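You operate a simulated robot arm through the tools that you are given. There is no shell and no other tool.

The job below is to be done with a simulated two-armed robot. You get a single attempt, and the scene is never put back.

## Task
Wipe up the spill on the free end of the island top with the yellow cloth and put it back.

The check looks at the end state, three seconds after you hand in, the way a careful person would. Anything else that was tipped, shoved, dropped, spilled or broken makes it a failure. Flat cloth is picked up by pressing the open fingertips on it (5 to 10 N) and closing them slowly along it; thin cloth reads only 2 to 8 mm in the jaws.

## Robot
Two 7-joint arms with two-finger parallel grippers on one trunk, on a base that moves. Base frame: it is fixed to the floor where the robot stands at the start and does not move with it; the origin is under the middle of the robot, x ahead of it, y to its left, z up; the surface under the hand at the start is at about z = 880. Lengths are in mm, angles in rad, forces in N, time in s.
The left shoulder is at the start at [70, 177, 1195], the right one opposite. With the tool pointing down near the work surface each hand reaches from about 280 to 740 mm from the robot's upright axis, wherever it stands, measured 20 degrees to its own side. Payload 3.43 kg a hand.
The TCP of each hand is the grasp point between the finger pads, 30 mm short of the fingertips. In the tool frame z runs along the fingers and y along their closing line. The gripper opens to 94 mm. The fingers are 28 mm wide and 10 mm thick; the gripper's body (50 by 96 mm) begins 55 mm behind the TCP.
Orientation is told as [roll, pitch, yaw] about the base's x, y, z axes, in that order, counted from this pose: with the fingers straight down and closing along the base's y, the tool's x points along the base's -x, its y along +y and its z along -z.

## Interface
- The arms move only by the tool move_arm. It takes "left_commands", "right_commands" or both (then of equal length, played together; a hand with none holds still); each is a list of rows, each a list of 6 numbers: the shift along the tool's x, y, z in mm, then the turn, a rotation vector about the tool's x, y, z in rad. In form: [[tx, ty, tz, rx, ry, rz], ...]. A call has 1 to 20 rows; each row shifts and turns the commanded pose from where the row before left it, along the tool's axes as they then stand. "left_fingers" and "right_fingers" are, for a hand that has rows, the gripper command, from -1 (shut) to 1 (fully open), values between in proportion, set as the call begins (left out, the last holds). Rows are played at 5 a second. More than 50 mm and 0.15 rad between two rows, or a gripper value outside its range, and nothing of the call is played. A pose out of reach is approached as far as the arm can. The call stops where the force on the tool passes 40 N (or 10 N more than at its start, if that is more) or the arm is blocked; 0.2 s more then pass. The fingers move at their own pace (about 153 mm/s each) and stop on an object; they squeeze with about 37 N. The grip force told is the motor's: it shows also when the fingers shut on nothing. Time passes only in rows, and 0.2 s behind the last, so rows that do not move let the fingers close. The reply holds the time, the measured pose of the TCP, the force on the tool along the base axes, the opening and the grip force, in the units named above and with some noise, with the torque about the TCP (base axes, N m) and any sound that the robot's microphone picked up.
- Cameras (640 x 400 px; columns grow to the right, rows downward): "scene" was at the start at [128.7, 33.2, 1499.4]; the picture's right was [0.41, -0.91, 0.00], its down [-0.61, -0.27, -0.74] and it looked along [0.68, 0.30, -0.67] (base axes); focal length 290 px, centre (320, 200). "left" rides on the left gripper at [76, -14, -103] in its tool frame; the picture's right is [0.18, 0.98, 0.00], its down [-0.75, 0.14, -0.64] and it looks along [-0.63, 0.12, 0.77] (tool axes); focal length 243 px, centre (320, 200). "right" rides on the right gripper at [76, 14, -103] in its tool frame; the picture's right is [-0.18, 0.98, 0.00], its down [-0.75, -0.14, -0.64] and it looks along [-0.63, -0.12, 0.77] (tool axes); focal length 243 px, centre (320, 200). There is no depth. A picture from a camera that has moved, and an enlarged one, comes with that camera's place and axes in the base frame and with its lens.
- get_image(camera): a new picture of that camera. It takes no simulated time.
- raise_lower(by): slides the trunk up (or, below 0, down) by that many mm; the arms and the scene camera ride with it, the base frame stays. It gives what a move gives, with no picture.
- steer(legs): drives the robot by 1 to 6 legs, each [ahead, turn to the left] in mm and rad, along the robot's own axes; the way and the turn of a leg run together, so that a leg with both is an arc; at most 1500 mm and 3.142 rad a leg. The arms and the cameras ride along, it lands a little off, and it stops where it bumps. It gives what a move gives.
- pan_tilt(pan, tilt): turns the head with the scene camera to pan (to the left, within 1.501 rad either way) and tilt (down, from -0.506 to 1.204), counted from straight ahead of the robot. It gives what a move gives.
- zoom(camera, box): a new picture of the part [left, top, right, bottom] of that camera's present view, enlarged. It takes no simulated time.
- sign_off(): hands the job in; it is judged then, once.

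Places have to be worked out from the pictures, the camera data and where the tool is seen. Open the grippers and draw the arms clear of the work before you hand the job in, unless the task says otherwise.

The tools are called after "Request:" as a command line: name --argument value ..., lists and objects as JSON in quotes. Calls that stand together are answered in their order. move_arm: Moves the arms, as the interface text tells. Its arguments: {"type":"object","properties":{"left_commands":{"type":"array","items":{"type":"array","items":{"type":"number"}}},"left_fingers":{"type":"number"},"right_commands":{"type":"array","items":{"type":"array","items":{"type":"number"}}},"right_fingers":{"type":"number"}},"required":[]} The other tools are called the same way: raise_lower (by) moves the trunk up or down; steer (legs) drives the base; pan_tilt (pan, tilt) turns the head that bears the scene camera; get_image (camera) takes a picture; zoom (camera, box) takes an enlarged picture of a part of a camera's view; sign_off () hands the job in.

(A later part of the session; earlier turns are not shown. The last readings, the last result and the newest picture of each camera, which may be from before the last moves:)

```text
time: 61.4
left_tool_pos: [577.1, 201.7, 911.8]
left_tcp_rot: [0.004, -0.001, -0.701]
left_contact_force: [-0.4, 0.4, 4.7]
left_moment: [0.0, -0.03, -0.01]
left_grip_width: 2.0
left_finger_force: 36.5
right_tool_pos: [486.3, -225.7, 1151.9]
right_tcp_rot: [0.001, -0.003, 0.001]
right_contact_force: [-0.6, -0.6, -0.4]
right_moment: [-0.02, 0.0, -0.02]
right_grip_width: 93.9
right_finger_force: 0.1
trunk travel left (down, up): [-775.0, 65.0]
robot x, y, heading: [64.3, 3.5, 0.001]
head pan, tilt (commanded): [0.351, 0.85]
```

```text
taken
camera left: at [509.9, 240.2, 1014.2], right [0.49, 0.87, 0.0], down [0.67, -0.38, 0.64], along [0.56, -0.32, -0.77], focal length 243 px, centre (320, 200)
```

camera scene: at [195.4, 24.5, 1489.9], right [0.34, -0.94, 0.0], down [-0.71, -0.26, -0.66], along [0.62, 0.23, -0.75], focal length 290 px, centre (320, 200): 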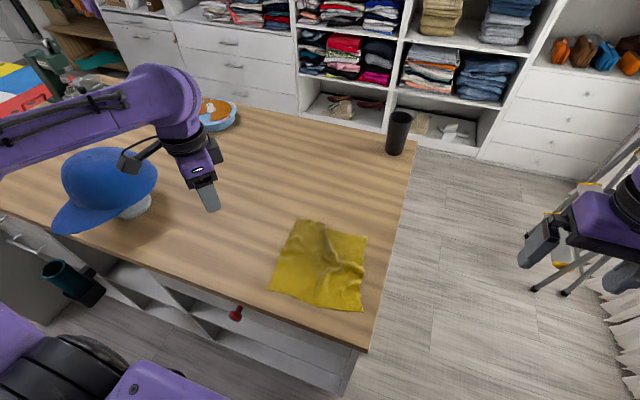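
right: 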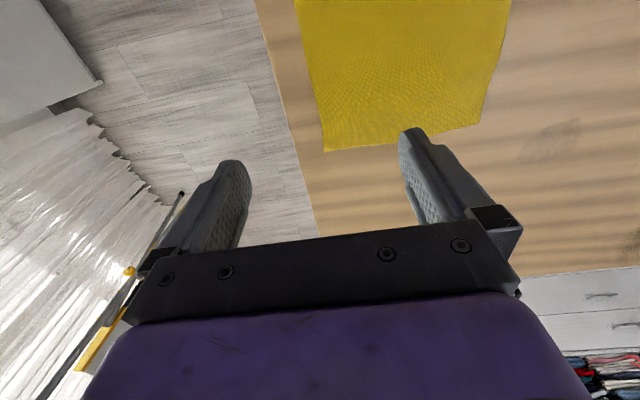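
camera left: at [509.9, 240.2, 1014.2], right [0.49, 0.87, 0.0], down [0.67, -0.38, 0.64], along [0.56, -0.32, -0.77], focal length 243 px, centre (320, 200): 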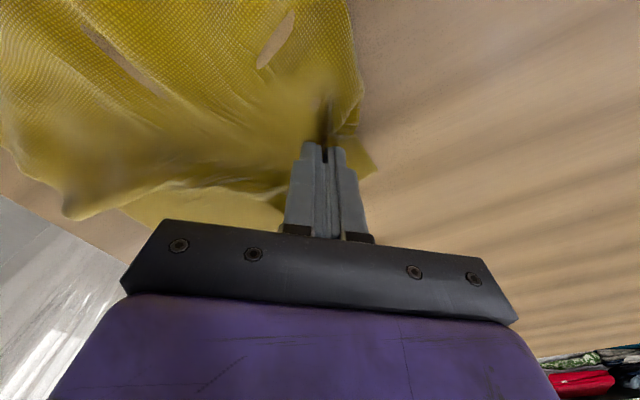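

Pinched again. I lift 12 mm and drag to the near edge of the spill spot.

Request:
move_arm --left_commands '[[0, 0, -6, 0, 0, 0], [0, 0, -6, 0, 0, 0], [0, 15, 0, 0, 0, 0], [0, 19, 0, 0, 0, 0], [0, 19, 0, 0, 0, 0], [0, 19, 0, 0, 0, 0], [1, 19, 0, 0, 0, 0], [1, 19, 0, 0, 0, 0], [1, 19, 0, 0, 0, 0], [0, 19, 0, 0, 0, 0], [0, 0, 0, 0, 0, 0]]'

Request:
get_image --camera "left"

Request:
zoom --camera "scene" --box '[200, 130, 400, 290]'

```text
time: 63.8
left_tool_pos: [669.6, 316.6, 924.2]
left_tcp_rot: [-0.002, -0.001, -0.701]
left_contact_force: [0.3, 0.0, 0.2]
left_moment: [0.0, -0.01, -0.02]
left_grip_width: 1.9
left_finger_force: 36.4
right_tool_pos: [486.2, -224.7, 1151.5]
right_tcp_rot: [0.002, -0.001, 0.0]
right_contact_force: [0.5, 0.6, -0.1]
right_moment: [-0.01, -0.02, -0.01]
right_grip_width: 94.0
right_finger_force: 0.0
trunk travel left (down, up): [-775.0, 65.0]
robot x, y, heading: [69.2, -3.7, -0.003]
head pan, tilt (commanded): [0.351, 0.85]
```

```text
taken
camera left: at [603.1, 355.4, 1026.9], right [0.49, 0.87, 0.0], down [0.67, -0.38, 0.64], along [0.56, -0.32, -0.77], focal length 243 px, centre (320, 200)
```

left: 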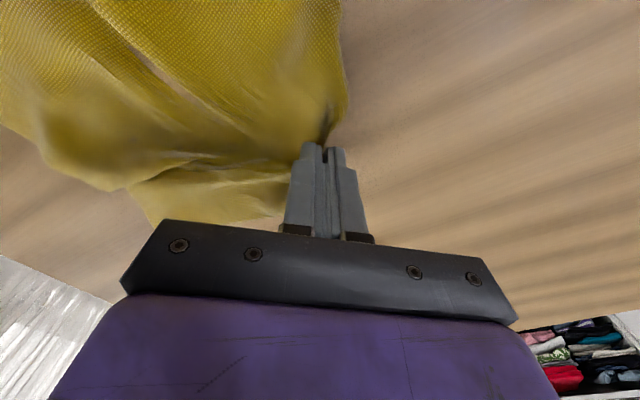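

```text
2.50 times, centred on (300, 210) of scene
camera zoom: at [195.2, 25.5, 1489.9], right [0.34, -0.94, 0.0], down [-0.71, -0.26, -0.66], along [0.62, 0.23, -0.75], focal length 725 px, centre (370, 175)
```

zoom: 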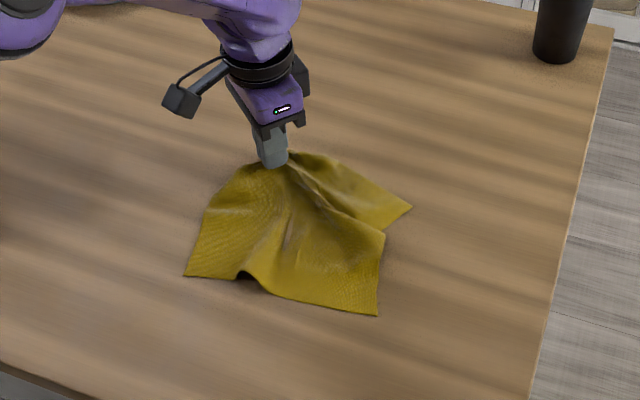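

The cloth trails behind as before. I lower to a light press before a raster of wiping strokes.

Request:
move_arm --left_commands '[[0, 4, 6, 0, 0, 0], [0, 4, 4, 0, 0, 0], [0, 2, 2, 0, 0, 0], [0, 0, 1, 0, 0, 0], [0, 0, 0, 0, 0, 0]]'

```text
time: 65.0
left_tool_pos: [676.0, 323.3, 911.0]
left_tcp_rot: [0.002, -0.001, -0.702]
left_contact_force: [-1.4, -1.6, 6.4]
left_moment: [-0.07, 0.06, 0.01]
left_grip_width: 2.1
left_finger_force: 36.3
right_tool_pos: [485.5, -225.1, 1151.3]
right_tcp_rot: [0.002, -0.002, 0.001]
right_contact_force: [-0.1, 0.5, 0.3]
right_moment: [-0.01, 0.03, -0.01]
right_grip_width: 94.1
right_finger_force: 0.1
trunk travel left (down, up): [-775.0, 65.0]
robot x, y, heading: [71.0, -1.4, -0.002]
head pan, tilt (commanded): [0.351, 0.85]
```

6.4 N. I run the first half of a fine raster over the spill area, pressing a touch more.

Request:
move_arm --left_commands '[[13, 0, 0.3, 0, 0, 0], [13, 0, 0, 0, 0, 0], [14, 0, 0, 0, 0, 0], [0, 13, 0, 0, 0, 0], [-13, 0, 0, 0, 0, 0], [-13, 0, 0, 0, 0, 0], [-13, 0, 0, 0, 0, 0], [-13, 0, 0, 0, 0, 0], [-13, 0, 0, 0, 0, 0], [-13, 0, 0, 0, 0, 0], [0, 13, 0, 0, 0, 0], [13, 0, 0, 0, 0, 0], [13, 0, 0, 0, 0, 0], [13, 0, 0, 0, 0, 0], [13, 0, 0, 0, 0, 0], [13, 0, 0, 0, 0, 0], [13, 0, 0, 0, 0, 0], [0, 13, 0, 0, 0, 0], [0, 0, 0, 0, 0, 0]]'

Request:
move_arm --left_commands '[[-13, 0, 0, 0, 0, 0], [-13, 0, 0, 0, 0, 0], [-13, 0, 0, 0, 0, 0], [-13, 0, 0, 0, 0, 0], [-13, 0, 0, 0, 0, 0], [-11, 0, 0, 0, 0, 0], [0, 13, 0, 0, 0, 0], [13, 0, 0, 0, 0, 0], [13, 0, 0, 0, 0, 0], [13, 0, 0, 0, 0, 0], [13, 0, 0, 0, 0, 0], [13, 0, 0, 0, 0, 0], [11, 0, 0, 0, 0, 0], [0, 13, 0, 0, 0, 0], [-12, 0, 0, 0, 0, 0], [-12, 0, 0, 0, 0, 0], [-12, 0, 0, 0, 0, 0], [-12, 0, 0, 0, 0, 0], [-12, 0, 0, 0, 0, 0], [0, 0, 0, 0, 0, 0]]'

Request:
get_image --camera "left"

Request:
zoom --camera "scene" --box '[200, 130, 400, 290]'

```text
time: 69.0
left_tool_pos: [669.1, 379.4, 912.1]
left_tcp_rot: [0.002, 0.002, -0.701]
left_contact_force: [-4.4, -2.1, 12.0]
left_moment: [-0.18, 0.18, 0.0]
left_grip_width: 2.1
left_finger_force: 37.2
right_tool_pos: [484.6, -227.5, 1151.4]
right_tcp_rot: [0.003, -0.003, 0.001]
right_contact_force: [0.2, 0.1, -0.4]
right_moment: [0.0, -0.05, -0.01]
right_grip_width: 94.1
right_finger_force: 0.2
trunk travel left (down, up): [-775.0, 65.0]
robot x, y, heading: [66.1, 2.2, 0.006]
head pan, tilt (commanded): [0.351, 0.85]
```

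```text
time: 73.2
left_tool_pos: [731.7, 360.9, 911.1]
left_tcp_rot: [0.004, -0.003, -0.698]
left_contact_force: [-4.4, 5.0, 17.7]
left_moment: [0.1, 0.24, -0.07]
left_grip_width: 1.9
left_finger_force: 36.7
right_tool_pos: [483.5, -226.1, 1152.4]
right_tcp_rot: [0.002, -0.004, 0.0]
right_contact_force: [0.2, -0.8, -0.3]
right_moment: [0.03, 0.03, 0.0]
right_grip_width: 94.0
right_finger_force: 0.1
trunk travel left (down, up): [-775.0, 65.0]
robot x, y, heading: [68.5, -2.7, -0.004]
head pan, tilt (commanded): [0.351, 0.85]
```

```text
taken
camera left: at [664.0, 400.7, 1014.3], right [0.49, 0.87, 0.0], down [0.66, -0.38, 0.65], along [0.56, -0.32, -0.76], focal length 243 px, centre (320, 200)
```

left: 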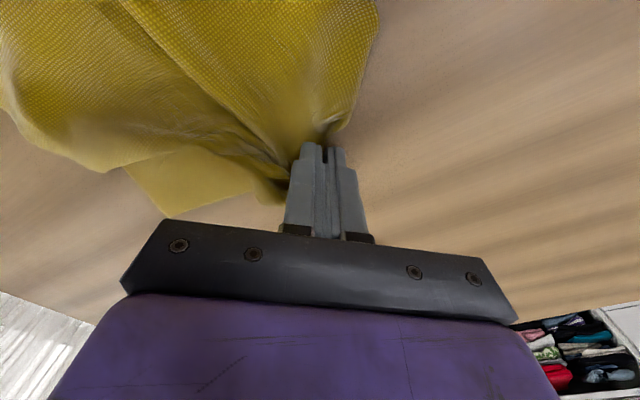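

```text
2.50 times, centred on (300, 210) of scene
camera zoom: at [191.0, 25.6, 1490.4], right [0.34, -0.94, 0.0], down [-0.7, -0.26, -0.66], along [0.62, 0.23, -0.75], focal length 725 px, centre (370, 175)
```

zoom: 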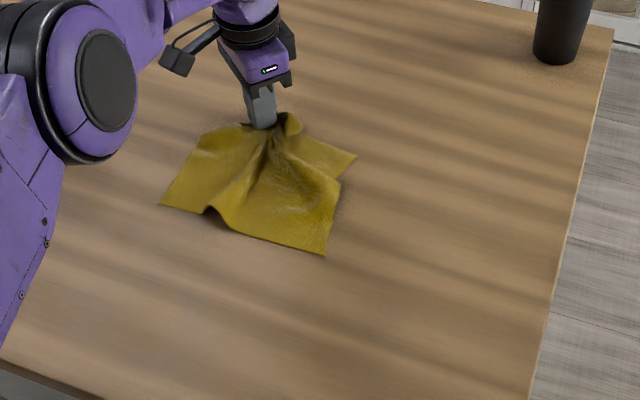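

The raster is nearly complete; press has grown to 17 N at full reach, so I ease up slightly and finish the last line.

Request:
move_arm --left_commands '[[0, 6, -0.8, 0, 0, 0], [0, 7, 0, 0, 0, 0], [12, 0, 0, 0, 0, 0], [12, 0, 0, 0, 0, 0], [12, 0, 0, 0, 0, 0], [12, 0, 0, 0, 0, 0], [12, 0, 0, 0, 0, 0], [-13, 3, 0, 0, 0, 0], [-13, 3, 0, 0, 0, 0], [-13, 3, 0, 0, 0, 0], [0, 0, 0, 0, 0, 0]]'

Request:
zoom --camera "scene" --box '[200, 130, 400, 290]'

```text
time: 75.6
left_tool_pos: [731.0, 392.0, 911.4]
left_tcp_rot: [-0.001, 0.001, -0.7]
left_contact_force: [-2.2, -0.1, 4.1]
left_moment: [0.0, 0.07, 0.0]
left_grip_width: 1.9
left_finger_force: 36.7
right_tool_pos: [484.6, -225.5, 1151.6]
right_tcp_rot: [0.003, -0.001, 0.0]
right_contact_force: [-0.1, 0.0, 0.5]
right_moment: [-0.04, 0.02, -0.02]
right_grip_width: 94.3
right_finger_force: 0.1
trunk travel left (down, up): [-775.0, 65.0]
robot x, y, heading: [71.6, 0.3, -0.002]
head pan, tilt (commanded): [0.351, 0.85]
```

```text
2.50 times, centred on (300, 210) of scene
camera zoom: at [193.9, 25.6, 1490.0], right [0.34, -0.94, 0.0], down [-0.7, -0.26, -0.66], along [0.62, 0.23, -0.75], focal length 725 px, centre (370, 175)
```

zoom: 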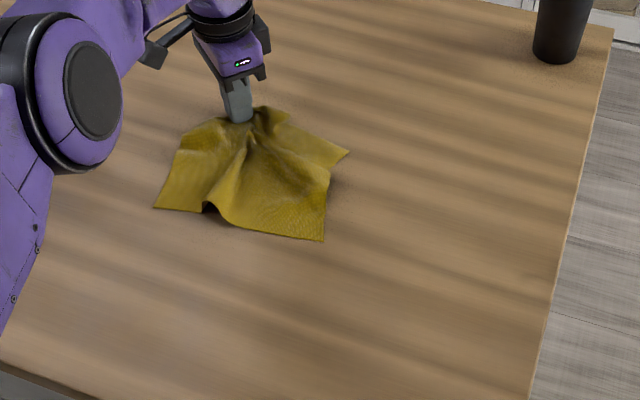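

Second wipe complete. I release by spreading the fingers slowly while lightly pressed, then lift.

Request:
move_arm --left_commands '[[0, 0, 0.4, 0, 0, 0]]' --left_fingers -0.8

Request:
move_arm --left_commands '[[0, 0, 0, 0, 0, 0]]' --left_fingers -0.6

Request:
move_arm --left_commands '[[0, 0, 0, 0, 0, 0]]' --left_fingers -0.4

Request:
move_arm --left_commands '[[0, 0, 0, 0, 0, 0]]' --left_fingers -0.2

Request:
move_arm --left_commands '[[0, 0, 0, 0, 0, 0]]' --left_fingers 0.0

Request:
move_arm --left_commands '[[0, 0, -5, 0, 0, 0], [0, 0, -30, 0, 0, 0], [0, 0, -40, 0, 0, 0], [0, 0, -30, 0, 0, 0], [0, 0, 0, 0, 0, 0]]'

Request:
get_image --camera "left"

Request:
zoom --camera "scene" --box '[200, 130, 400, 290]'

```text
time: 76.0
left_tool_pos: [732.5, 391.7, 911.1]
left_tcp_rot: [0.001, -0.003, -0.7]
left_contact_force: [0.0, 2.5, 8.5]
left_moment: [0.01, 0.05, -0.02]
left_grip_width: 8.8
left_finger_force: 0.1
right_tool_pos: [485.2, -225.3, 1152.0]
right_tcp_rot: [0.003, -0.001, 0.001]
right_contact_force: [-0.1, 0.1, 1.0]
right_moment: [-0.01, 0.02, -0.03]
right_grip_width: 94.0
right_finger_force: 0.1
trunk travel left (down, up): [-775.0, 65.0]
robot x, y, heading: [68.4, 4.2, -0.003]
head pan, tilt (commanded): [0.351, 0.85]
```

```text
time: 76.4
left_tool_pos: [731.4, 391.6, 910.3]
left_tcp_rot: [0.002, -0.001, -0.701]
left_contact_force: [1.8, 2.1, 9.1]
left_moment: [0.01, 0.06, 0.0]
left_grip_width: 17.0
left_finger_force: 0.0
right_tool_pos: [484.7, -226.3, 1151.6]
right_tcp_rot: [0.001, -0.002, -0.001]
right_contact_force: [0.2, 0.1, -0.9]
right_moment: [0.03, 0.04, -0.01]
right_grip_width: 93.7
right_finger_force: 0.0
trunk travel left (down, up): [-775.0, 65.0]
robot x, y, heading: [68.3, -1.6, -0.004]
head pan, tilt (commanded): [0.351, 0.85]
```

```text
time: 76.8
left_tool_pos: [732.2, 392.1, 911.0]
left_tcp_rot: [0.001, -0.003, -0.698]
left_contact_force: [2.1, 2.0, 9.7]
left_moment: [-0.06, 0.05, 0.02]
left_grip_width: 25.8
left_finger_force: 0.0
right_tool_pos: [484.9, -225.6, 1150.7]
right_tcp_rot: [0.001, -0.003, 0.0]
right_contact_force: [-0.2, 0.6, 0.3]
right_moment: [0.01, -0.01, 0.02]
right_grip_width: 94.2
right_finger_force: 0.0
trunk travel left (down, up): [-775.0, 65.0]
robot x, y, heading: [68.1, 0.4, -0.0]
head pan, tilt (commanded): [0.351, 0.85]
```

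```text
time: 77.2
left_tool_pos: [732.3, 392.2, 910.3]
left_tcp_rot: [0.003, -0.003, -0.701]
left_contact_force: [2.9, 3.5, 11.1]
left_moment: [-0.1, 0.09, 0.03]
left_grip_width: 35.2
left_finger_force: 0.1
right_tool_pos: [484.7, -226.3, 1151.7]
right_tcp_rot: [0.003, -0.002, 0.001]
right_contact_force: [-0.2, -0.1, -0.8]
right_moment: [-0.02, -0.01, 0.01]
right_grip_width: 94.1
right_finger_force: 0.1
trunk travel left (down, up): [-775.0, 65.0]
robot x, y, heading: [66.1, 0.8, 0.0]
head pan, tilt (commanded): [0.351, 0.85]
```

```text
time: 77.6
left_tool_pos: [732.2, 391.5, 911.5]
left_tcp_rot: [0.001, -0.002, -0.701]
left_contact_force: [3.4, 2.5, 11.9]
left_moment: [-0.12, 0.18, 0.02]
left_grip_width: 44.6
left_finger_force: 0.0
right_tool_pos: [485.2, -225.0, 1151.7]
right_tcp_rot: [0.0, -0.002, -0.001]
right_contact_force: [0.1, 0.0, -0.1]
right_moment: [0.02, 0.01, -0.03]
right_grip_width: 93.9
right_finger_force: 0.0
trunk travel left (down, up): [-775.0, 65.0]
robot x, y, heading: [70.0, -2.6, 0.001]
head pan, tilt (commanded): [0.351, 0.85]
```

```text
time: 78.8
left_tool_pos: [732.1, 392.4, 1012.7]
left_tcp_rot: [0.0, 0.001, -0.701]
left_contact_force: [0.6, -0.1, -0.6]
left_moment: [-0.01, -0.02, -0.03]
left_grip_width: 47.2
left_finger_force: 0.0
right_tool_pos: [487.2, -223.9, 1150.9]
right_tcp_rot: [0.003, 0.001, -0.001]
right_contact_force: [-0.9, 0.9, -0.4]
right_moment: [-0.01, 0.01, -0.02]
right_grip_width: 93.9
right_finger_force: 0.0
trunk travel left (down, up): [-775.0, 65.0]
robot x, y, heading: [70.7, -2.1, 0.003]
head pan, tilt (commanded): [0.351, 0.85]
```

```text
taken
camera left: at [664.3, 430.5, 1116.7], right [0.49, 0.87, 0.0], down [0.67, -0.38, 0.64], along [0.56, -0.32, -0.77], focal length 243 px, centre (320, 200)
```

left: 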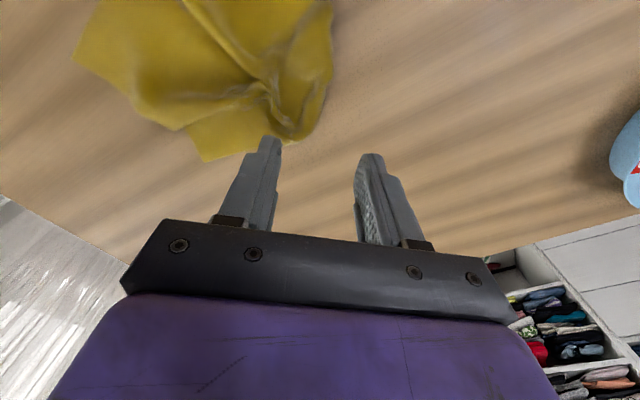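

```text
2.50 times, centred on (300, 210) of scene
camera zoom: at [195.8, 26.1, 1489.9], right [0.34, -0.94, 0.0], down [-0.71, -0.26, -0.66], along [0.62, 0.23, -0.75], focal length 725 px, centre (370, 175)
```

zoom: 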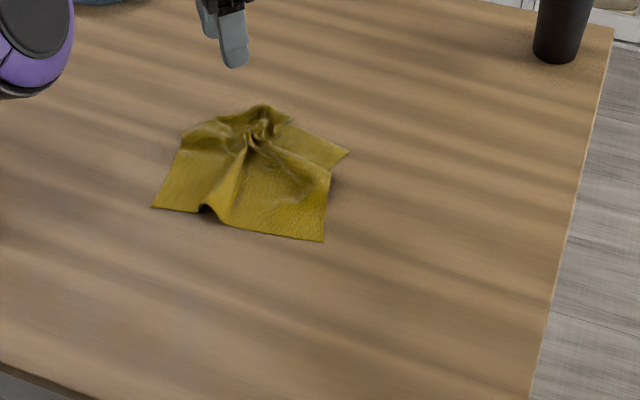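

The cloth's near-right corner is now at about (597, 224). I move over the inset point (635, 267) to pinch it again for the return.

Request:
move_arm --left_commands '[[-1, -40, 0, 0, 0, 0], [-2, -40, 0, 0, 0, 0], [-2, -40, 0, 0, 0, 0], [-1, -38, 0, 0, 0, 0], [0, 0, 25, 0, 0, 0], [0, 0, 25, 0, 0, 0], [0, 0, 0, 0, 0, 0]]'

Request:
get_image --camera "left"

Request:
zoom --camera "scene" --box '[200, 130, 400, 290]'

```text
time: 80.4
left_tool_pos: [633.0, 265.8, 966.3]
left_tcp_rot: [0.001, -0.001, -0.699]
left_contact_force: [-0.1, 0.1, 0.5]
left_moment: [0.04, 0.01, 0.0]
left_grip_width: 47.1
left_finger_force: 0.1
right_tool_pos: [485.0, -225.1, 1151.6]
right_tcp_rot: [0.001, -0.002, 0.0]
right_contact_force: [0.2, -0.3, 0.7]
right_moment: [0.03, -0.01, -0.01]
right_grip_width: 93.9
right_finger_force: 0.1
trunk travel left (down, up): [-775.0, 65.0]
robot x, y, heading: [71.2, 2.0, -0.0]
head pan, tilt (commanded): [0.351, 0.85]
```

```text
taken
camera left: at [566.0, 304.9, 1069.5], right [0.49, 0.87, 0.0], down [0.67, -0.38, 0.64], along [0.56, -0.32, -0.77], focal length 243 px, centre (320, 200)
```

left: 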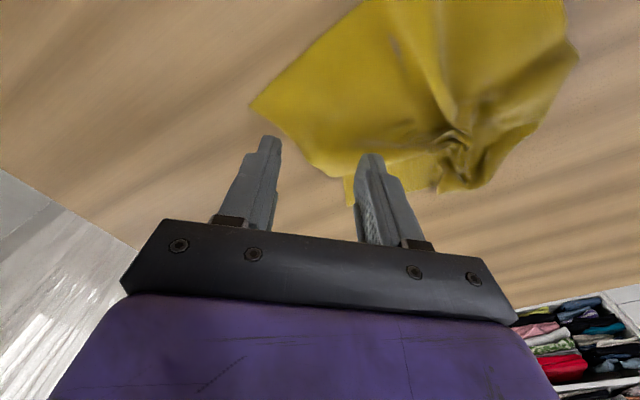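

```text
2.50 times, centred on (300, 210) of scene
camera zoom: at [194.2, 25.0, 1490.1], right [0.34, -0.94, 0.0], down [-0.7, -0.26, -0.66], along [0.62, 0.23, -0.75], focal length 725 px, centre (370, 175)
```

zoom: 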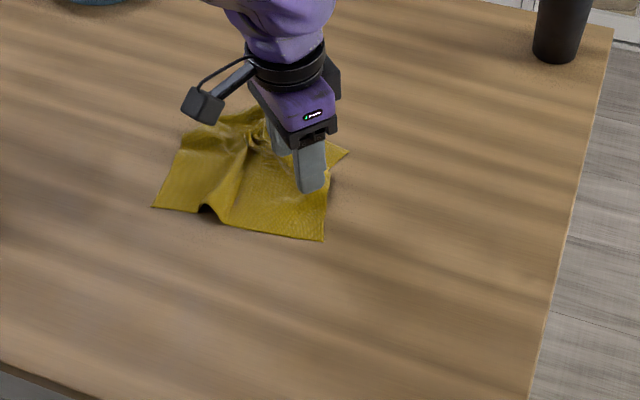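

The near-right corner reads (595, 227); the pinch point is well inside. I descend and press.

Request:
move_arm --left_commands '[[0, 0, 25, 0, 0, 0], [0, 0, 18, 0, 0, 0], [0, 0, 6, 0, 0, 0], [0, 0, 3, 0, 0, 0], [0, 0, 2, 0, 0, 0], [0, 0, 1, 0, 0, 0], [0, 0, 0, 0, 0, 0]]'

```text
time: 82.0
left_tool_pos: [633.8, 267.7, 911.7]
left_tcp_rot: [0.004, -0.001, -0.7]
left_contact_force: [1.3, 2.0, 9.1]
left_moment: [0.19, -0.35, 0.06]
left_grip_width: 47.8
left_finger_force: 1.4
right_tool_pos: [484.7, -225.4, 1152.1]
right_tcp_rot: [0.002, -0.001, 0.001]
right_contact_force: [0.5, 0.1, 0.9]
right_moment: [0.01, -0.02, -0.01]
right_grip_width: 94.3
right_finger_force: 0.0
trunk travel left (down, up): [-775.0, 65.0]
robot x, y, heading: [69.1, -3.4, -0.0]
head pan, tilt (commanded): [0.351, 0.85]
```

9 N with the inner finger bearing on a wrinkle. I close slowly in steps while watching the fold.

Request:
move_arm --left_commands '[[0, 0, 0.3, 0, 0, 0]]' --left_fingers -0.15

Request:
move_arm --left_commands '[[0, 0, 0, 0, 0, 0]]' --left_fingers -0.3

Request:
move_arm --left_commands '[[0, 0, 0, 0, 0, 0]]' --left_fingers -0.45

Request:
get_image --camera "left"

```text
time: 82.4
left_tool_pos: [633.6, 265.4, 912.4]
left_tcp_rot: [0.002, -0.001, -0.699]
left_contact_force: [-2.5, -0.8, 14.1]
left_moment: [0.15, -0.28, 0.0]
left_grip_width: 38.8
left_finger_force: 0.1
right_tool_pos: [484.6, -226.3, 1152.7]
right_tcp_rot: [0.003, -0.002, 0.0]
right_contact_force: [-0.4, -0.8, 0.2]
right_moment: [0.01, 0.01, 0.0]
right_grip_width: 94.0
right_finger_force: 0.0
trunk travel left (down, up): [-775.0, 65.0]
robot x, y, heading: [73.1, -0.4, 0.002]
head pan, tilt (commanded): [0.351, 0.85]
```

```text
time: 82.8
left_tool_pos: [634.0, 266.1, 911.3]
left_tcp_rot: [0.004, -0.002, -0.7]
left_contact_force: [-2.2, -1.9, 15.6]
left_moment: [0.1, -0.31, -0.04]
left_grip_width: 31.7
left_finger_force: 0.0
right_tool_pos: [484.4, -226.6, 1152.4]
right_tcp_rot: [0.002, -0.001, 0.0]
right_contact_force: [0.3, -0.3, 0.3]
right_moment: [0.02, -0.03, 0.0]
right_grip_width: 94.0
right_finger_force: 0.1
trunk travel left (down, up): [-775.0, 65.0]
robot x, y, heading: [72.7, -0.6, -0.0]
head pan, tilt (commanded): [0.351, 0.85]
```

```text
time: 83.2
left_tool_pos: [633.3, 265.0, 910.6]
left_tcp_rot: [0.004, -0.002, -0.699]
left_contact_force: [-1.7, -1.5, 17.3]
left_moment: [0.05, -0.28, -0.01]
left_grip_width: 24.3
left_finger_force: 0.1
right_tool_pos: [482.7, -227.1, 1152.6]
right_tcp_rot: [0.004, -0.004, 0.001]
right_contact_force: [0.3, -0.4, -0.1]
right_moment: [-0.02, 0.04, 0.01]
right_grip_width: 94.1
right_finger_force: 0.0
trunk travel left (down, up): [-775.0, 65.0]
robot x, y, heading: [68.8, -1.4, 0.0]
head pan, tilt (commanded): [0.351, 0.85]
```

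```text
taken
camera left: at [566.4, 303.9, 1014.5], right [0.49, 0.87, 0.0], down [0.67, -0.38, 0.64], along [0.56, -0.31, -0.77], focal length 243 px, centre (320, 200)
```

left: 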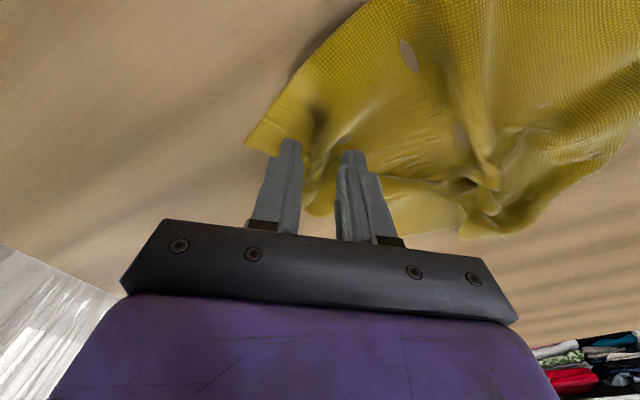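

The fold is forming, with 17 N press; I ease up 1 mm and finish closing.

Request:
move_arm --left_commands '[[0, 0, -0.9, 0, 0, 0]]' --left_fingers -0.6

Request:
move_arm --left_commands '[[0, 0, 0, 0, 0, 0]]' --left_fingers -0.75

Request:
move_arm --left_commands '[[0, 0, 0, 0, 0, 0], [0, 0, 0, 0, 0, 0], [0, 0, 0, 0, 0, 0]]' --left_fingers -1.0

Request:
get_image --camera "left"

```text
time: 83.6
left_tool_pos: [633.4, 265.7, 911.9]
left_tcp_rot: [0.002, -0.001, -0.7]
left_contact_force: [-1.3, -2.4, 15.1]
left_moment: [0.01, -0.22, -0.04]
left_grip_width: 17.1
left_finger_force: 0.1
right_tool_pos: [485.1, -226.4, 1151.6]
right_tcp_rot: [0.001, -0.001, 0.0]
right_contact_force: [0.6, 0.2, -0.2]
right_moment: [-0.01, 0.01, 0.0]
right_grip_width: 94.0
right_finger_force: 0.0
trunk travel left (down, up): [-775.0, 65.0]
robot x, y, heading: [67.9, -1.9, 0.0]
head pan, tilt (commanded): [0.351, 0.85]
```

```text
time: 84.0
left_tool_pos: [633.0, 265.4, 911.8]
left_tcp_rot: [0.003, -0.001, -0.7]
left_contact_force: [-2.9, -0.9, 15.3]
left_moment: [-0.04, -0.18, -0.02]
left_grip_width: 10.7
left_finger_force: 0.0
right_tool_pos: [485.4, -226.6, 1151.5]
right_tcp_rot: [0.001, -0.001, 0.0]
right_contact_force: [-0.7, 0.5, 0.0]
right_moment: [0.02, -0.04, -0.05]
right_grip_width: 93.7
right_finger_force: 0.1
trunk travel left (down, up): [-775.0, 65.0]
robot x, y, heading: [68.8, 1.4, -0.003]
head pan, tilt (commanded): [0.351, 0.85]
```

```text
time: 84.8
left_tool_pos: [634.8, 266.3, 911.9]
left_tcp_rot: [0.004, -0.002, -0.697]
left_contact_force: [1.2, 2.5, 17.1]
left_moment: [0.06, -0.22, 0.04]
left_grip_width: 2.1
left_finger_force: 36.6
right_tool_pos: [483.6, -224.4, 1151.5]
right_tcp_rot: [0.002, -0.002, -0.001]
right_contact_force: [0.5, -0.8, -0.1]
right_moment: [-0.01, -0.02, 0.01]
right_grip_width: 93.7
right_finger_force: 0.1
trunk travel left (down, up): [-775.0, 65.0]
robot x, y, heading: [65.5, 1.9, -0.003]
head pan, tilt (commanded): [0.351, 0.85]
```

```text
taken
camera left: at [566.5, 305.1, 1014.5], right [0.49, 0.87, 0.0], down [0.67, -0.38, 0.64], along [0.56, -0.31, -0.77], focal length 243 px, centre (320, 200)
```

left: 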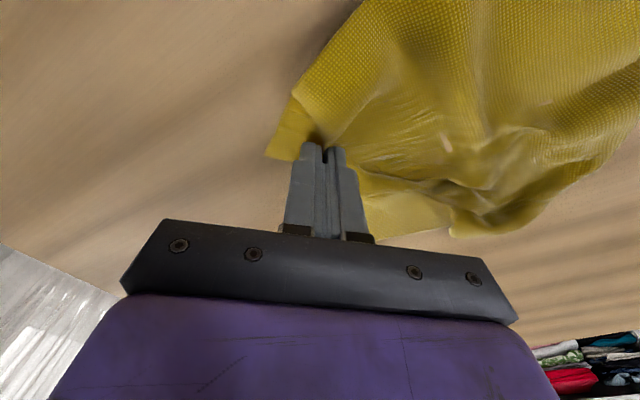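

Pinched firmly. I lift slightly and first pull mostly toward me (−x) to draw out the fold before heading back.

Request:
move_arm --left_commands '[[0, 0, -6, 0, 0, 0], [0, 0, -6, 0, 0, 0], [8, -12, 0, 0, 0, 0], [8, -12, 0, 0, 0, 0], [8, -12, 0, 0, 0, 0], [8, -12, 0, 0, 0, 0], [9, -12, 0, 0, 0, 0], [0, 0, 0, 0, 0, 0]]'

Request:
get_image --camera "left"

Request:
zoom --camera "scene" --box '[200, 130, 400, 290]'

```text
time: 86.6
left_tool_pos: [565.1, 248.2, 922.4]
left_tcp_rot: [-0.001, 0.0, -0.7]
left_contact_force: [-0.7, 0.3, -0.5]
left_moment: [0.04, -0.03, -0.02]
left_grip_width: 1.7
left_finger_force: 36.7
right_tool_pos: [486.5, -224.9, 1151.3]
right_tcp_rot: [0.003, -0.001, 0.0]
right_contact_force: [0.1, 0.1, -0.2]
right_moment: [0.04, -0.01, 0.01]
right_grip_width: 94.1
right_finger_force: 0.0
trunk travel left (down, up): [-775.0, 65.0]
robot x, y, heading: [71.0, 1.3, 0.004]
head pan, tilt (commanded): [0.351, 0.85]
```

```text
taken
camera left: at [497.9, 286.0, 1025.8], right [0.49, 0.87, 0.0], down [0.67, -0.38, 0.64], along [0.56, -0.32, -0.77], focal length 243 px, centre (320, 200)
```

left: 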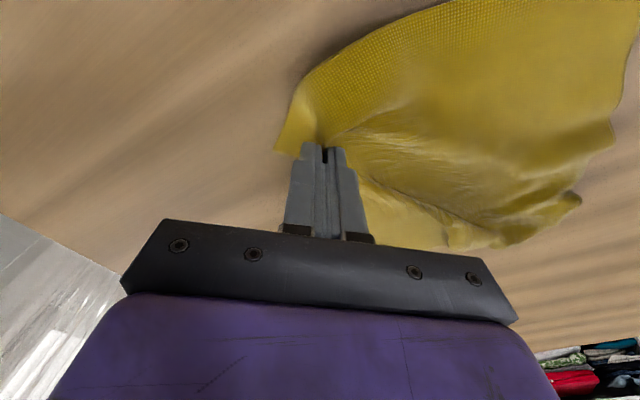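

```text
2.50 times, centred on (300, 210) of scene
camera zoom: at [195.8, 26.1, 1489.9], right [0.34, -0.94, 0.0], down [-0.71, -0.26, -0.66], along [0.62, 0.23, -0.75], focal length 725 px, centre (370, 175)
```

zoom: 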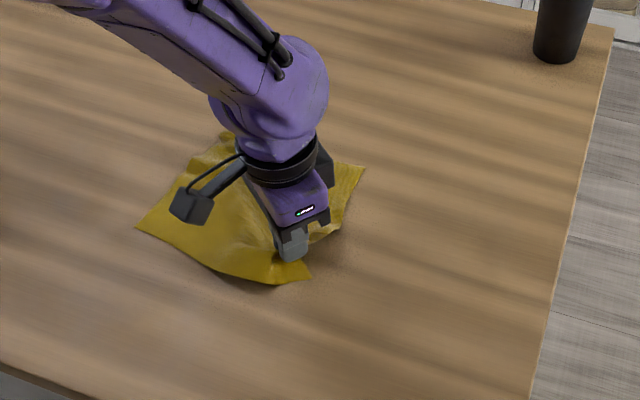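

The cloth has stretched out along the pull. Now I drag it toward its home position, with the pinch going to about (485, 72).

Request:
move_arm --left_commands '[[-5, -18, 0, 0, 0, 0], [-5, -19, 0, 0, 0, 0], [-5, -19, 0, 0, 0, 0], [-5, -19, 0, 0, 0, 0], [-5, -19, 0, 0, 0, 0], [-5, -19, 0, 0, 0, 0], [-5, -19, 0, 0, 0, 0], [-5, -18, 0, 0, 0, 0], [-6, -18, 0, 0, 0, 0], [-6, -18, 0, 0, 0, 0], [0, 0, 0, 0, 0, 0]]'

Request:
get_image --camera "left"

Request:
zoom --camera "scene" --box '[220, 160, 420, 320]'

```text
time: 89.0
left_tool_pos: [486.6, 71.6, 923.7]
left_tcp_rot: [-0.001, 0.0, -0.7]
left_contact_force: [0.4, 0.1, 0.7]
left_moment: [0.01, 0.01, 0.0]
left_grip_width: 1.9
left_finger_force: 37.0
right_tool_pos: [487.1, -224.8, 1151.3]
right_tcp_rot: [0.0, 0.0, 0.0]
right_contact_force: [0.6, 0.5, -0.2]
right_moment: [0.0, -0.01, 0.01]
right_grip_width: 94.0
right_finger_force: 0.1
trunk travel left (down, up): [-775.0, 65.0]
robot x, y, heading: [67.5, 2.3, -0.002]
head pan, tilt (commanded): [0.351, 0.85]
```

```text
taken
camera left: at [418.5, 109.3, 1025.5], right [0.49, 0.87, 0.0], down [0.67, -0.38, 0.64], along [0.56, -0.32, -0.77], focal length 243 px, centre (320, 200)
```

left: 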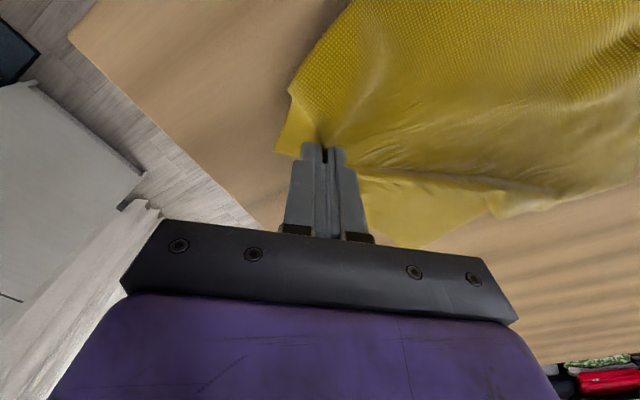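

```text
2.50 times, centred on (320, 240) of scene
camera zoom: at [195.7, 26.4, 1489.9], right [0.34, -0.94, 0.0], down [-0.71, -0.26, -0.66], along [0.62, 0.23, -0.75], focal length 725 px, centre (320, 100)
```

zoom: 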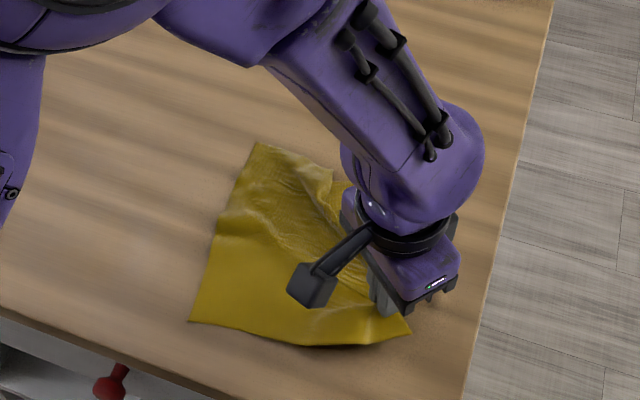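

The cloth lies close to its original outline. I lower and spread the fingers to unroll the pinch fold.

Request:
move_arm --left_commands '[[0, 0, 6, 0, 0, 0], [0, 0, 4, 0, 0, 0], [0, 0, 2, 0, 0, 0], [0, 0, 1, 0, 0, 0], [0, 0, 0, 0, 0, 0]]'

Request:
move_arm --left_commands '[[0, 0, 0, 0, 0, 0]]' --left_fingers -0.8

Request:
move_arm --left_commands '[[0, 0, 0, 0, 0, 0]]' --left_fingers -0.6

Request:
move_arm --left_commands '[[0, 0, 0, 0, 0, 0]]' --left_fingers -0.4

Request:
move_arm --left_commands '[[0, 0, 0, 0, 0, 0]]' --left_fingers -0.2

Request:
move_arm --left_commands '[[0, 0, 0, 0, 0, 0]]' --left_fingers 0.0

Request:
move_arm --left_commands '[[0, 0, 0, 0, 0, 0]]' --left_fingers 0.2

```text
time: 90.2
left_tool_pos: [483.6, 71.1, 911.2]
left_tcp_rot: [0.002, -0.005, -0.698]
left_contact_force: [1.4, 0.1, 17.8]
left_moment: [0.0, 0.0, -0.01]
left_grip_width: 1.8
left_finger_force: 37.2
right_tool_pos: [484.4, -224.9, 1152.2]
right_tcp_rot: [0.001, -0.001, 0.0]
right_contact_force: [-0.7, -0.1, 0.2]
right_moment: [-0.02, -0.03, 0.0]
right_grip_width: 94.1
right_finger_force: 0.0
trunk travel left (down, up): [-775.0, 65.0]
robot x, y, heading: [69.5, 2.0, 0.001]
head pan, tilt (commanded): [0.351, 0.85]
```

```text
time: 90.6
left_tool_pos: [484.6, 72.2, 911.6]
left_tcp_rot: [0.001, -0.003, -0.697]
left_contact_force: [4.2, 0.9, 23.3]
left_moment: [-0.06, 0.01, 0.03]
left_grip_width: 7.1
left_finger_force: 0.1
right_tool_pos: [485.0, -226.2, 1151.9]
right_tcp_rot: [0.002, -0.002, 0.0]
right_contact_force: [-0.7, -0.6, -0.1]
right_moment: [0.0, 0.01, 0.03]
right_grip_width: 93.8
right_finger_force: 0.0
trunk travel left (down, up): [-775.0, 65.0]
robot x, y, heading: [69.7, -1.7, 0.003]
head pan, tilt (commanded): [0.351, 0.85]
```

```text
time: 91.0
left_tool_pos: [486.3, 71.0, 911.9]
left_tcp_rot: [0.001, -0.004, -0.698]
left_contact_force: [5.5, 3.5, 27.7]
left_moment: [-0.05, 0.06, 0.02]
left_grip_width: 15.6
left_finger_force: 0.1
right_tool_pos: [485.2, -225.6, 1152.1]
right_tcp_rot: [0.001, -0.002, 0.0]
right_contact_force: [0.5, -0.4, 0.3]
right_moment: [-0.01, 0.02, 0.01]
right_grip_width: 94.0
right_finger_force: 0.1
trunk travel left (down, up): [-775.0, 65.0]
robot x, y, heading: [69.6, -1.3, -0.001]
head pan, tilt (commanded): [0.351, 0.85]
```

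```text
time: 91.4
left_tool_pos: [483.3, 71.8, 911.3]
left_tcp_rot: [0.002, -0.003, -0.699]
left_contact_force: [4.9, 3.4, 29.8]
left_moment: [-0.2, 0.15, 0.02]
left_grip_width: 24.3
left_finger_force: 0.1
right_tool_pos: [483.7, -225.4, 1151.9]
right_tcp_rot: [0.002, -0.003, 0.0]
right_contact_force: [-0.2, -0.5, -0.1]
right_moment: [0.01, -0.01, -0.01]
right_grip_width: 93.8
right_finger_force: 0.0
trunk travel left (down, up): [-775.0, 65.0]
robot x, y, heading: [70.3, 1.3, -0.003]
head pan, tilt (commanded): [0.351, 0.85]
```

```text
time: 91.8
left_tool_pos: [484.9, 70.6, 910.5]
left_tcp_rot: [0.002, -0.004, -0.699]
left_contact_force: [5.6, 3.7, 32.8]
left_moment: [-0.29, 0.28, 0.04]
left_grip_width: 33.4
left_finger_force: 0.0
right_tool_pos: [484.3, -224.7, 1152.8]
right_tcp_rot: [0.003, -0.002, -0.001]
right_contact_force: [-1.0, 0.2, 0.3]
right_moment: [-0.01, -0.03, 0.01]
right_grip_width: 93.9
right_finger_force: 0.1
trunk travel left (down, up): [-775.0, 65.0]
robot x, y, heading: [69.9, -4.1, 0.002]
head pan, tilt (commanded): [0.351, 0.85]
```

```text
time: 92.2
left_tool_pos: [482.4, 71.5, 910.8]
left_tcp_rot: [0.001, -0.003, -0.698]
left_contact_force: [4.8, 4.8, 35.0]
left_moment: [-0.48, 0.37, -0.01]
left_grip_width: 42.6
left_finger_force: 0.0
right_tool_pos: [484.9, -224.6, 1153.2]
right_tcp_rot: [0.002, -0.002, 0.0]
right_contact_force: [-0.1, -0.9, -0.4]
right_moment: [-0.01, 0.0, -0.01]
right_grip_width: 93.8
right_finger_force: 0.0
trunk travel left (down, up): [-775.0, 65.0]
robot x, y, heading: [65.1, 0.3, -0.001]
head pan, tilt (commanded): [0.351, 0.85]
```

```text
time: 92.6
left_tool_pos: [483.0, 71.5, 911.3]
left_tcp_rot: [0.001, -0.002, -0.698]
left_contact_force: [4.5, 5.1, 37.2]
left_moment: [-0.54, 0.48, 0.0]
left_grip_width: 50.8
left_finger_force: 0.1
right_tool_pos: [483.4, -225.6, 1151.5]
right_tcp_rot: [0.0, -0.003, 0.0]
right_contact_force: [0.1, 0.1, -0.1]
right_moment: [-0.02, -0.01, -0.02]
right_grip_width: 94.1
right_finger_force: 0.1
trunk travel left (down, up): [-775.0, 65.0]
robot x, y, heading: [70.1, 0.7, 0.001]
head pan, tilt (commanded): [0.351, 0.85]
```

The press grew to 37 N as the fingers spread, so I lift off now and swing away to inspect.

Request:
move_arm --left_commands '[[0, 0, -3, 0, 0, 0], [0, 0, -30, 0, 0, 0], [0, 0, -40, 0, 0, 0], [0, 0, -45, 0, 0, 0], [0, 0, -45, 0, 0, 0], [27, 32, -10, 0, 0, 0], [27, 32, -10, 0, 0, 0], [27, 32, 0, 0, 0, 0], [27, 32, 0, 0, 0, 0], [27, 32, 0, 0, 0, 0], [27, 32, 0, 0, 0, 0], [27, 32, 0, 0, 0, 0], [0, 0, 0, 0, 0, 0]]'

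Request:
get_image --camera "scene"

Request:
zoom --camera "scene" --box '[220, 160, 420, 320]'

Request:
zoom --camera "scene" --box '[250, 168, 306, 208]'

```text
time: 95.4
left_tool_pos: [485.4, 363.8, 1092.7]
left_tcp_rot: [0.002, 0.002, -0.698]
left_contact_force: [0.0, 0.7, 0.1]
left_moment: [-0.01, -0.01, 0.0]
left_grip_width: 56.3
left_finger_force: 0.0
right_tool_pos: [485.6, -225.8, 1150.7]
right_tcp_rot: [0.002, 0.001, 0.001]
right_contact_force: [-0.2, 0.0, 0.1]
right_moment: [0.03, 0.0, 0.0]
right_grip_width: 94.1
right_finger_force: 0.0
trunk travel left (down, up): [-775.0, 65.0]
robot x, y, heading: [70.2, -1.9, -0.001]
head pan, tilt (commanded): [0.351, 0.85]
```

```text
taken
camera scene: at [195.5, 24.9, 1489.9], right [0.34, -0.94, 0.0], down [-0.71, -0.26, -0.66], along [0.62, 0.23, -0.75], focal length 290 px, centre (320, 200)
```

scene: 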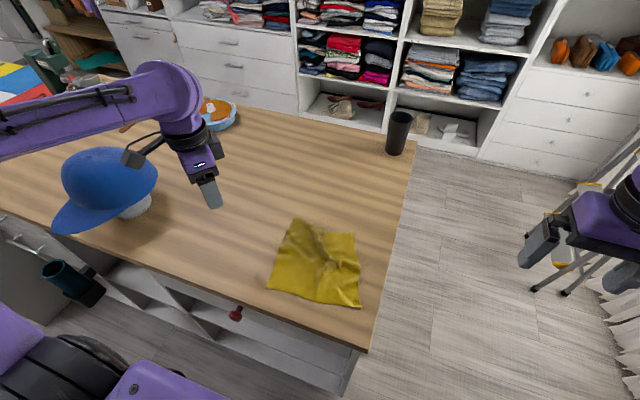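

```text
2.50 times, centred on (320, 240) of scene
camera zoom: at [195.5, 24.9, 1489.9], right [0.34, -0.94, 0.0], down [-0.71, -0.26, -0.66], along [0.62, 0.23, -0.75], focal length 725 px, centre (320, 100)
```

zoom: 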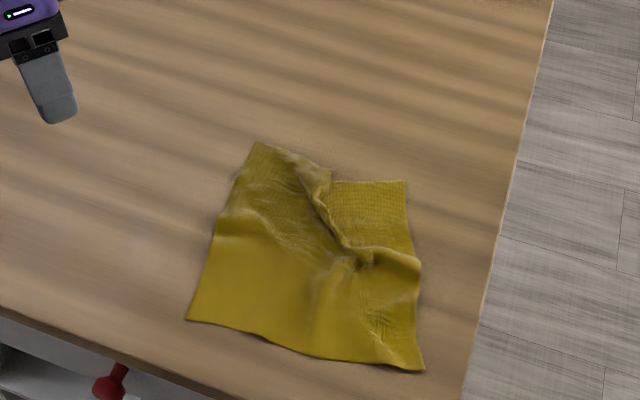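

```text
10.00 times, centred on (278, 188) of scene
camera zoom: at [195.5, 24.9, 1489.9], right [0.34, -0.94, 0.0], down [-0.71, -0.26, -0.66], along [0.62, 0.23, -0.75], focal length 2902 px, centre (740, 320)
```

zoom: 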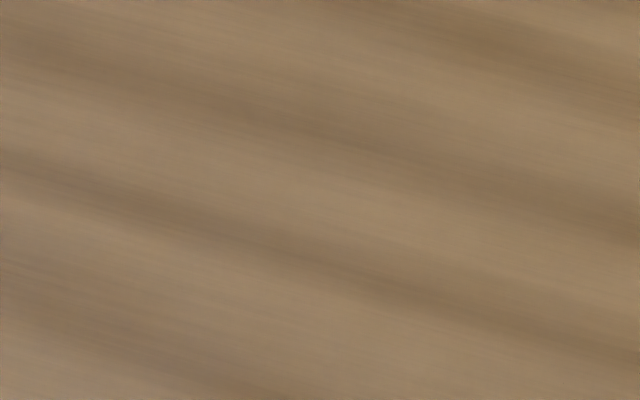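

The close-up shows the spill area is now completely clean — no specks at all. The cloth still has its far-right part tucked in: that corner is at (624, 89) instead of (648, 30). I bring the left hand over that flap to smooth it outward with pressed fingertips.

Request:
move_arm --left_commands '[[-35, -19, 0, 0, 0, 0], [-35, -19, 0, 0, 0, 0], [-35, -19, 0, 0, 0, 0], [-35, -19, 0, 0, 0, 0], [-35, -18, 0, 0, 0, 0], [-36, -18, 0, 0, 0, 0], [-36, -18, 0, 0, 0, 0], [0, 0, 40, 0, 0, 0], [0, 0, 40, 0, 0, 0], [0, 0, 30, 0, 0, 0], [0, 0, 0, 0, 0, 0]]' --left_fingers -0.47

Request:
get_image --camera "left"

Request:
zoom --camera "scene" --box '[220, 160, 420, 320]'

```text
time: 97.8
left_tool_pos: [589.4, 103.7, 982.4]
left_tcp_rot: [0.001, 0.002, -0.7]
left_contact_force: [0.1, -0.2, 0.5]
left_moment: [-0.02, 0.01, -0.03]
left_grip_width: 24.9
left_finger_force: 0.0
right_tool_pos: [486.5, -224.2, 1150.8]
right_tcp_rot: [0.0, -0.003, 0.001]
right_contact_force: [0.7, -0.1, 0.2]
right_moment: [-0.01, 0.01, -0.02]
right_grip_width: 93.7
right_finger_force: 0.0
trunk travel left (down, up): [-775.0, 65.0]
robot x, y, heading: [71.1, 1.5, 0.0]
head pan, tilt (commanded): [0.351, 0.85]
```

```text
taken
camera left: at [522.0, 143.2, 1085.5], right [0.49, 0.87, 0.0], down [0.67, -0.38, 0.64], along [0.56, -0.32, -0.77], focal length 243 px, centre (320, 200)
```

left: 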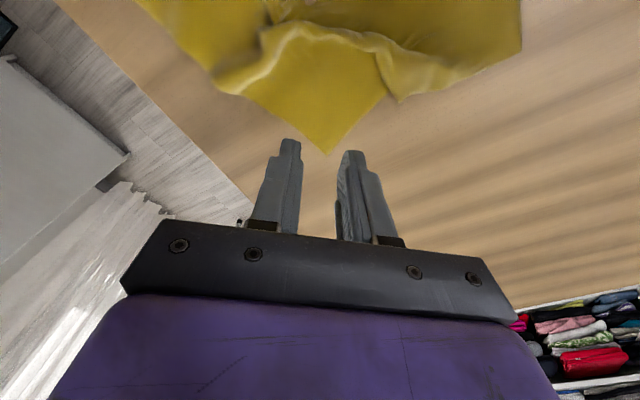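

```text
2.50 times, centred on (320, 240) of scene
camera zoom: at [195.0, 26.5, 1489.9], right [0.34, -0.94, 0.0], down [-0.71, -0.26, -0.66], along [0.62, 0.23, -0.75], focal length 725 px, centre (320, 100)
```

zoom: 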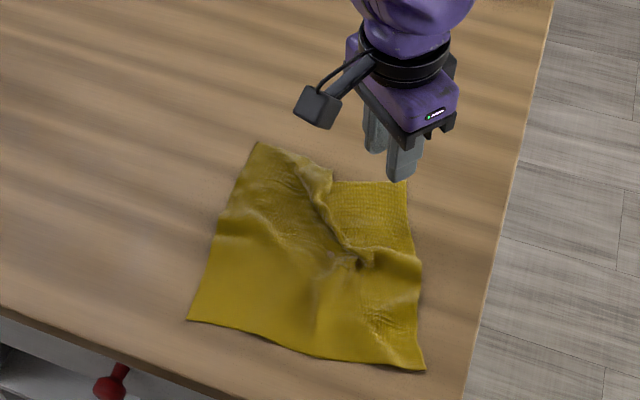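

The flap's tip reads (624, 92), and the tips hover over its middle. I descend and press it at roughly 8–10 N.

Request:
move_arm --left_commands '[[0, 0, 30, 0, 0, 0], [0, 0, 25, 0, 0, 0], [0, 0, 8, 0, 0, 0], [0, 0, 4, 0, 0, 0], [0, 0, 2, 0, 0, 0], [0, 0, 1.5, 0, 0, 0], [0, 0, 0, 0, 0, 0]]'

```text
time: 99.4
left_tool_pos: [590.5, 105.2, 911.5]
left_tcp_rot: [-0.001, 0.0, -0.699]
left_contact_force: [0.7, 0.4, 0.1]
left_moment: [0.0, 0.02, 0.0]
left_grip_width: 24.8
left_finger_force: 0.0
right_tool_pos: [486.7, -224.2, 1151.8]
right_tcp_rot: [0.001, 0.0, 0.001]
right_contact_force: [-0.5, -0.1, 0.6]
right_moment: [0.01, 0.03, -0.03]
right_grip_width: 93.7
right_finger_force: 0.1
trunk travel left (down, up): [-775.0, 65.0]
robot x, y, heading: [68.8, 0.3, -0.003]
head pan, tilt (commanded): [0.351, 0.85]
```

Not touching yet; another 2 mm.

Request:
move_arm --left_commands '[[0, 0, 1.2, 0, 0, 0], [0, 0, 1.0, 0, 0, 0], [0, 0, 0, 0, 0, 0]]'

```text
time: 100.2
left_tool_pos: [589.5, 106.6, 911.9]
left_tcp_rot: [0.002, -0.001, -0.698]
left_contact_force: [0.9, 2.0, 10.6]
left_moment: [-0.01, -0.04, -0.02]
left_grip_width: 24.7
left_finger_force: 0.1
right_tool_pos: [486.0, -225.7, 1151.9]
right_tcp_rot: [0.0, -0.002, 0.0]
right_contact_force: [0.7, 0.3, 0.0]
right_moment: [-0.01, -0.02, 0.0]
right_grip_width: 94.0
right_finger_force: 0.0
trunk travel left (down, up): [-775.0, 65.0]
robot x, y, heading: [68.6, -1.7, 0.004]
head pan, tilt (commanded): [0.351, 0.85]
```

10.6 N on the flap. I drag it outward toward its original corner direction, slowly.

Request:
move_arm --left_commands '[[-7, -4, 0, 0, 0, 0], [-7, -4, 0, 0, 0, 0], [-7, -4, 0, 0, 0, 0], [-7, -4, 0, 0, 0, 0], [-7, -4, 0, 0, 0, 0], [-7, -4, 0, 0, 0, 0], [-7, -4, 0, 0, 0, 0], [-7, -3, 0, 0, 0, 0], [0, 0, 0, 0, 0, 0]]'

Request:
get_image --camera "left"

Request:
zoom --camera "scene" --box '[220, 160, 420, 320]'

```text
time: 102.2
left_tool_pos: [612.0, 47.6, 910.5]
left_tcp_rot: [0.002, -0.004, -0.698]
left_contact_force: [-1.4, 3.3, 15.5]
left_moment: [0.04, 0.08, 0.0]
left_grip_width: 24.5
left_finger_force: 0.1
right_tool_pos: [485.2, -224.3, 1152.5]
right_tcp_rot: [0.0, -0.001, 0.002]
right_contact_force: [0.9, -0.1, 0.1]
right_moment: [-0.03, 0.0, 0.01]
right_grip_width: 94.2
right_finger_force: 0.1
trunk travel left (down, up): [-775.0, 65.0]
robot x, y, heading: [68.9, 2.3, -0.002]
head pan, tilt (commanded): [0.351, 0.85]
```

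```text
taken
camera left: at [544.8, 85.6, 1014.0], right [0.49, 0.87, 0.0], down [0.67, -0.38, 0.64], along [0.56, -0.32, -0.76], focal length 243 px, centre (320, 200)
```

left: 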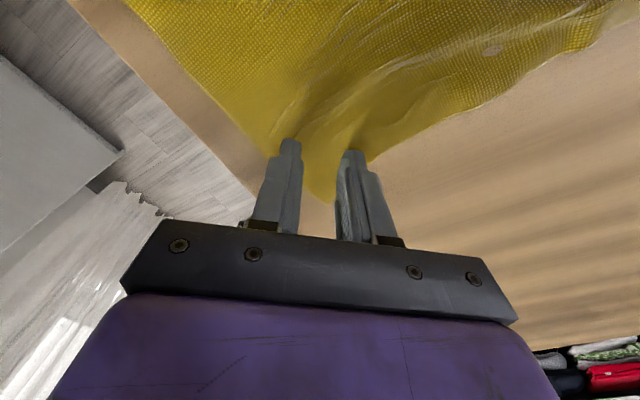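

```text
2.50 times, centred on (320, 240) of scene
camera zoom: at [193.0, 26.6, 1490.2], right [0.34, -0.94, 0.0], down [-0.7, -0.26, -0.66], along [0.62, 0.23, -0.75], focal length 725 px, centre (320, 100)
```

zoom: 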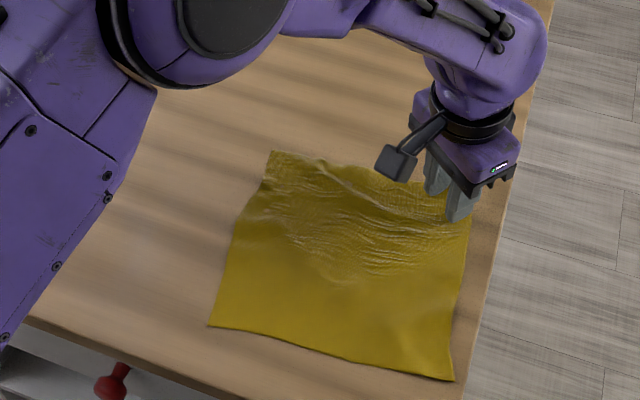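

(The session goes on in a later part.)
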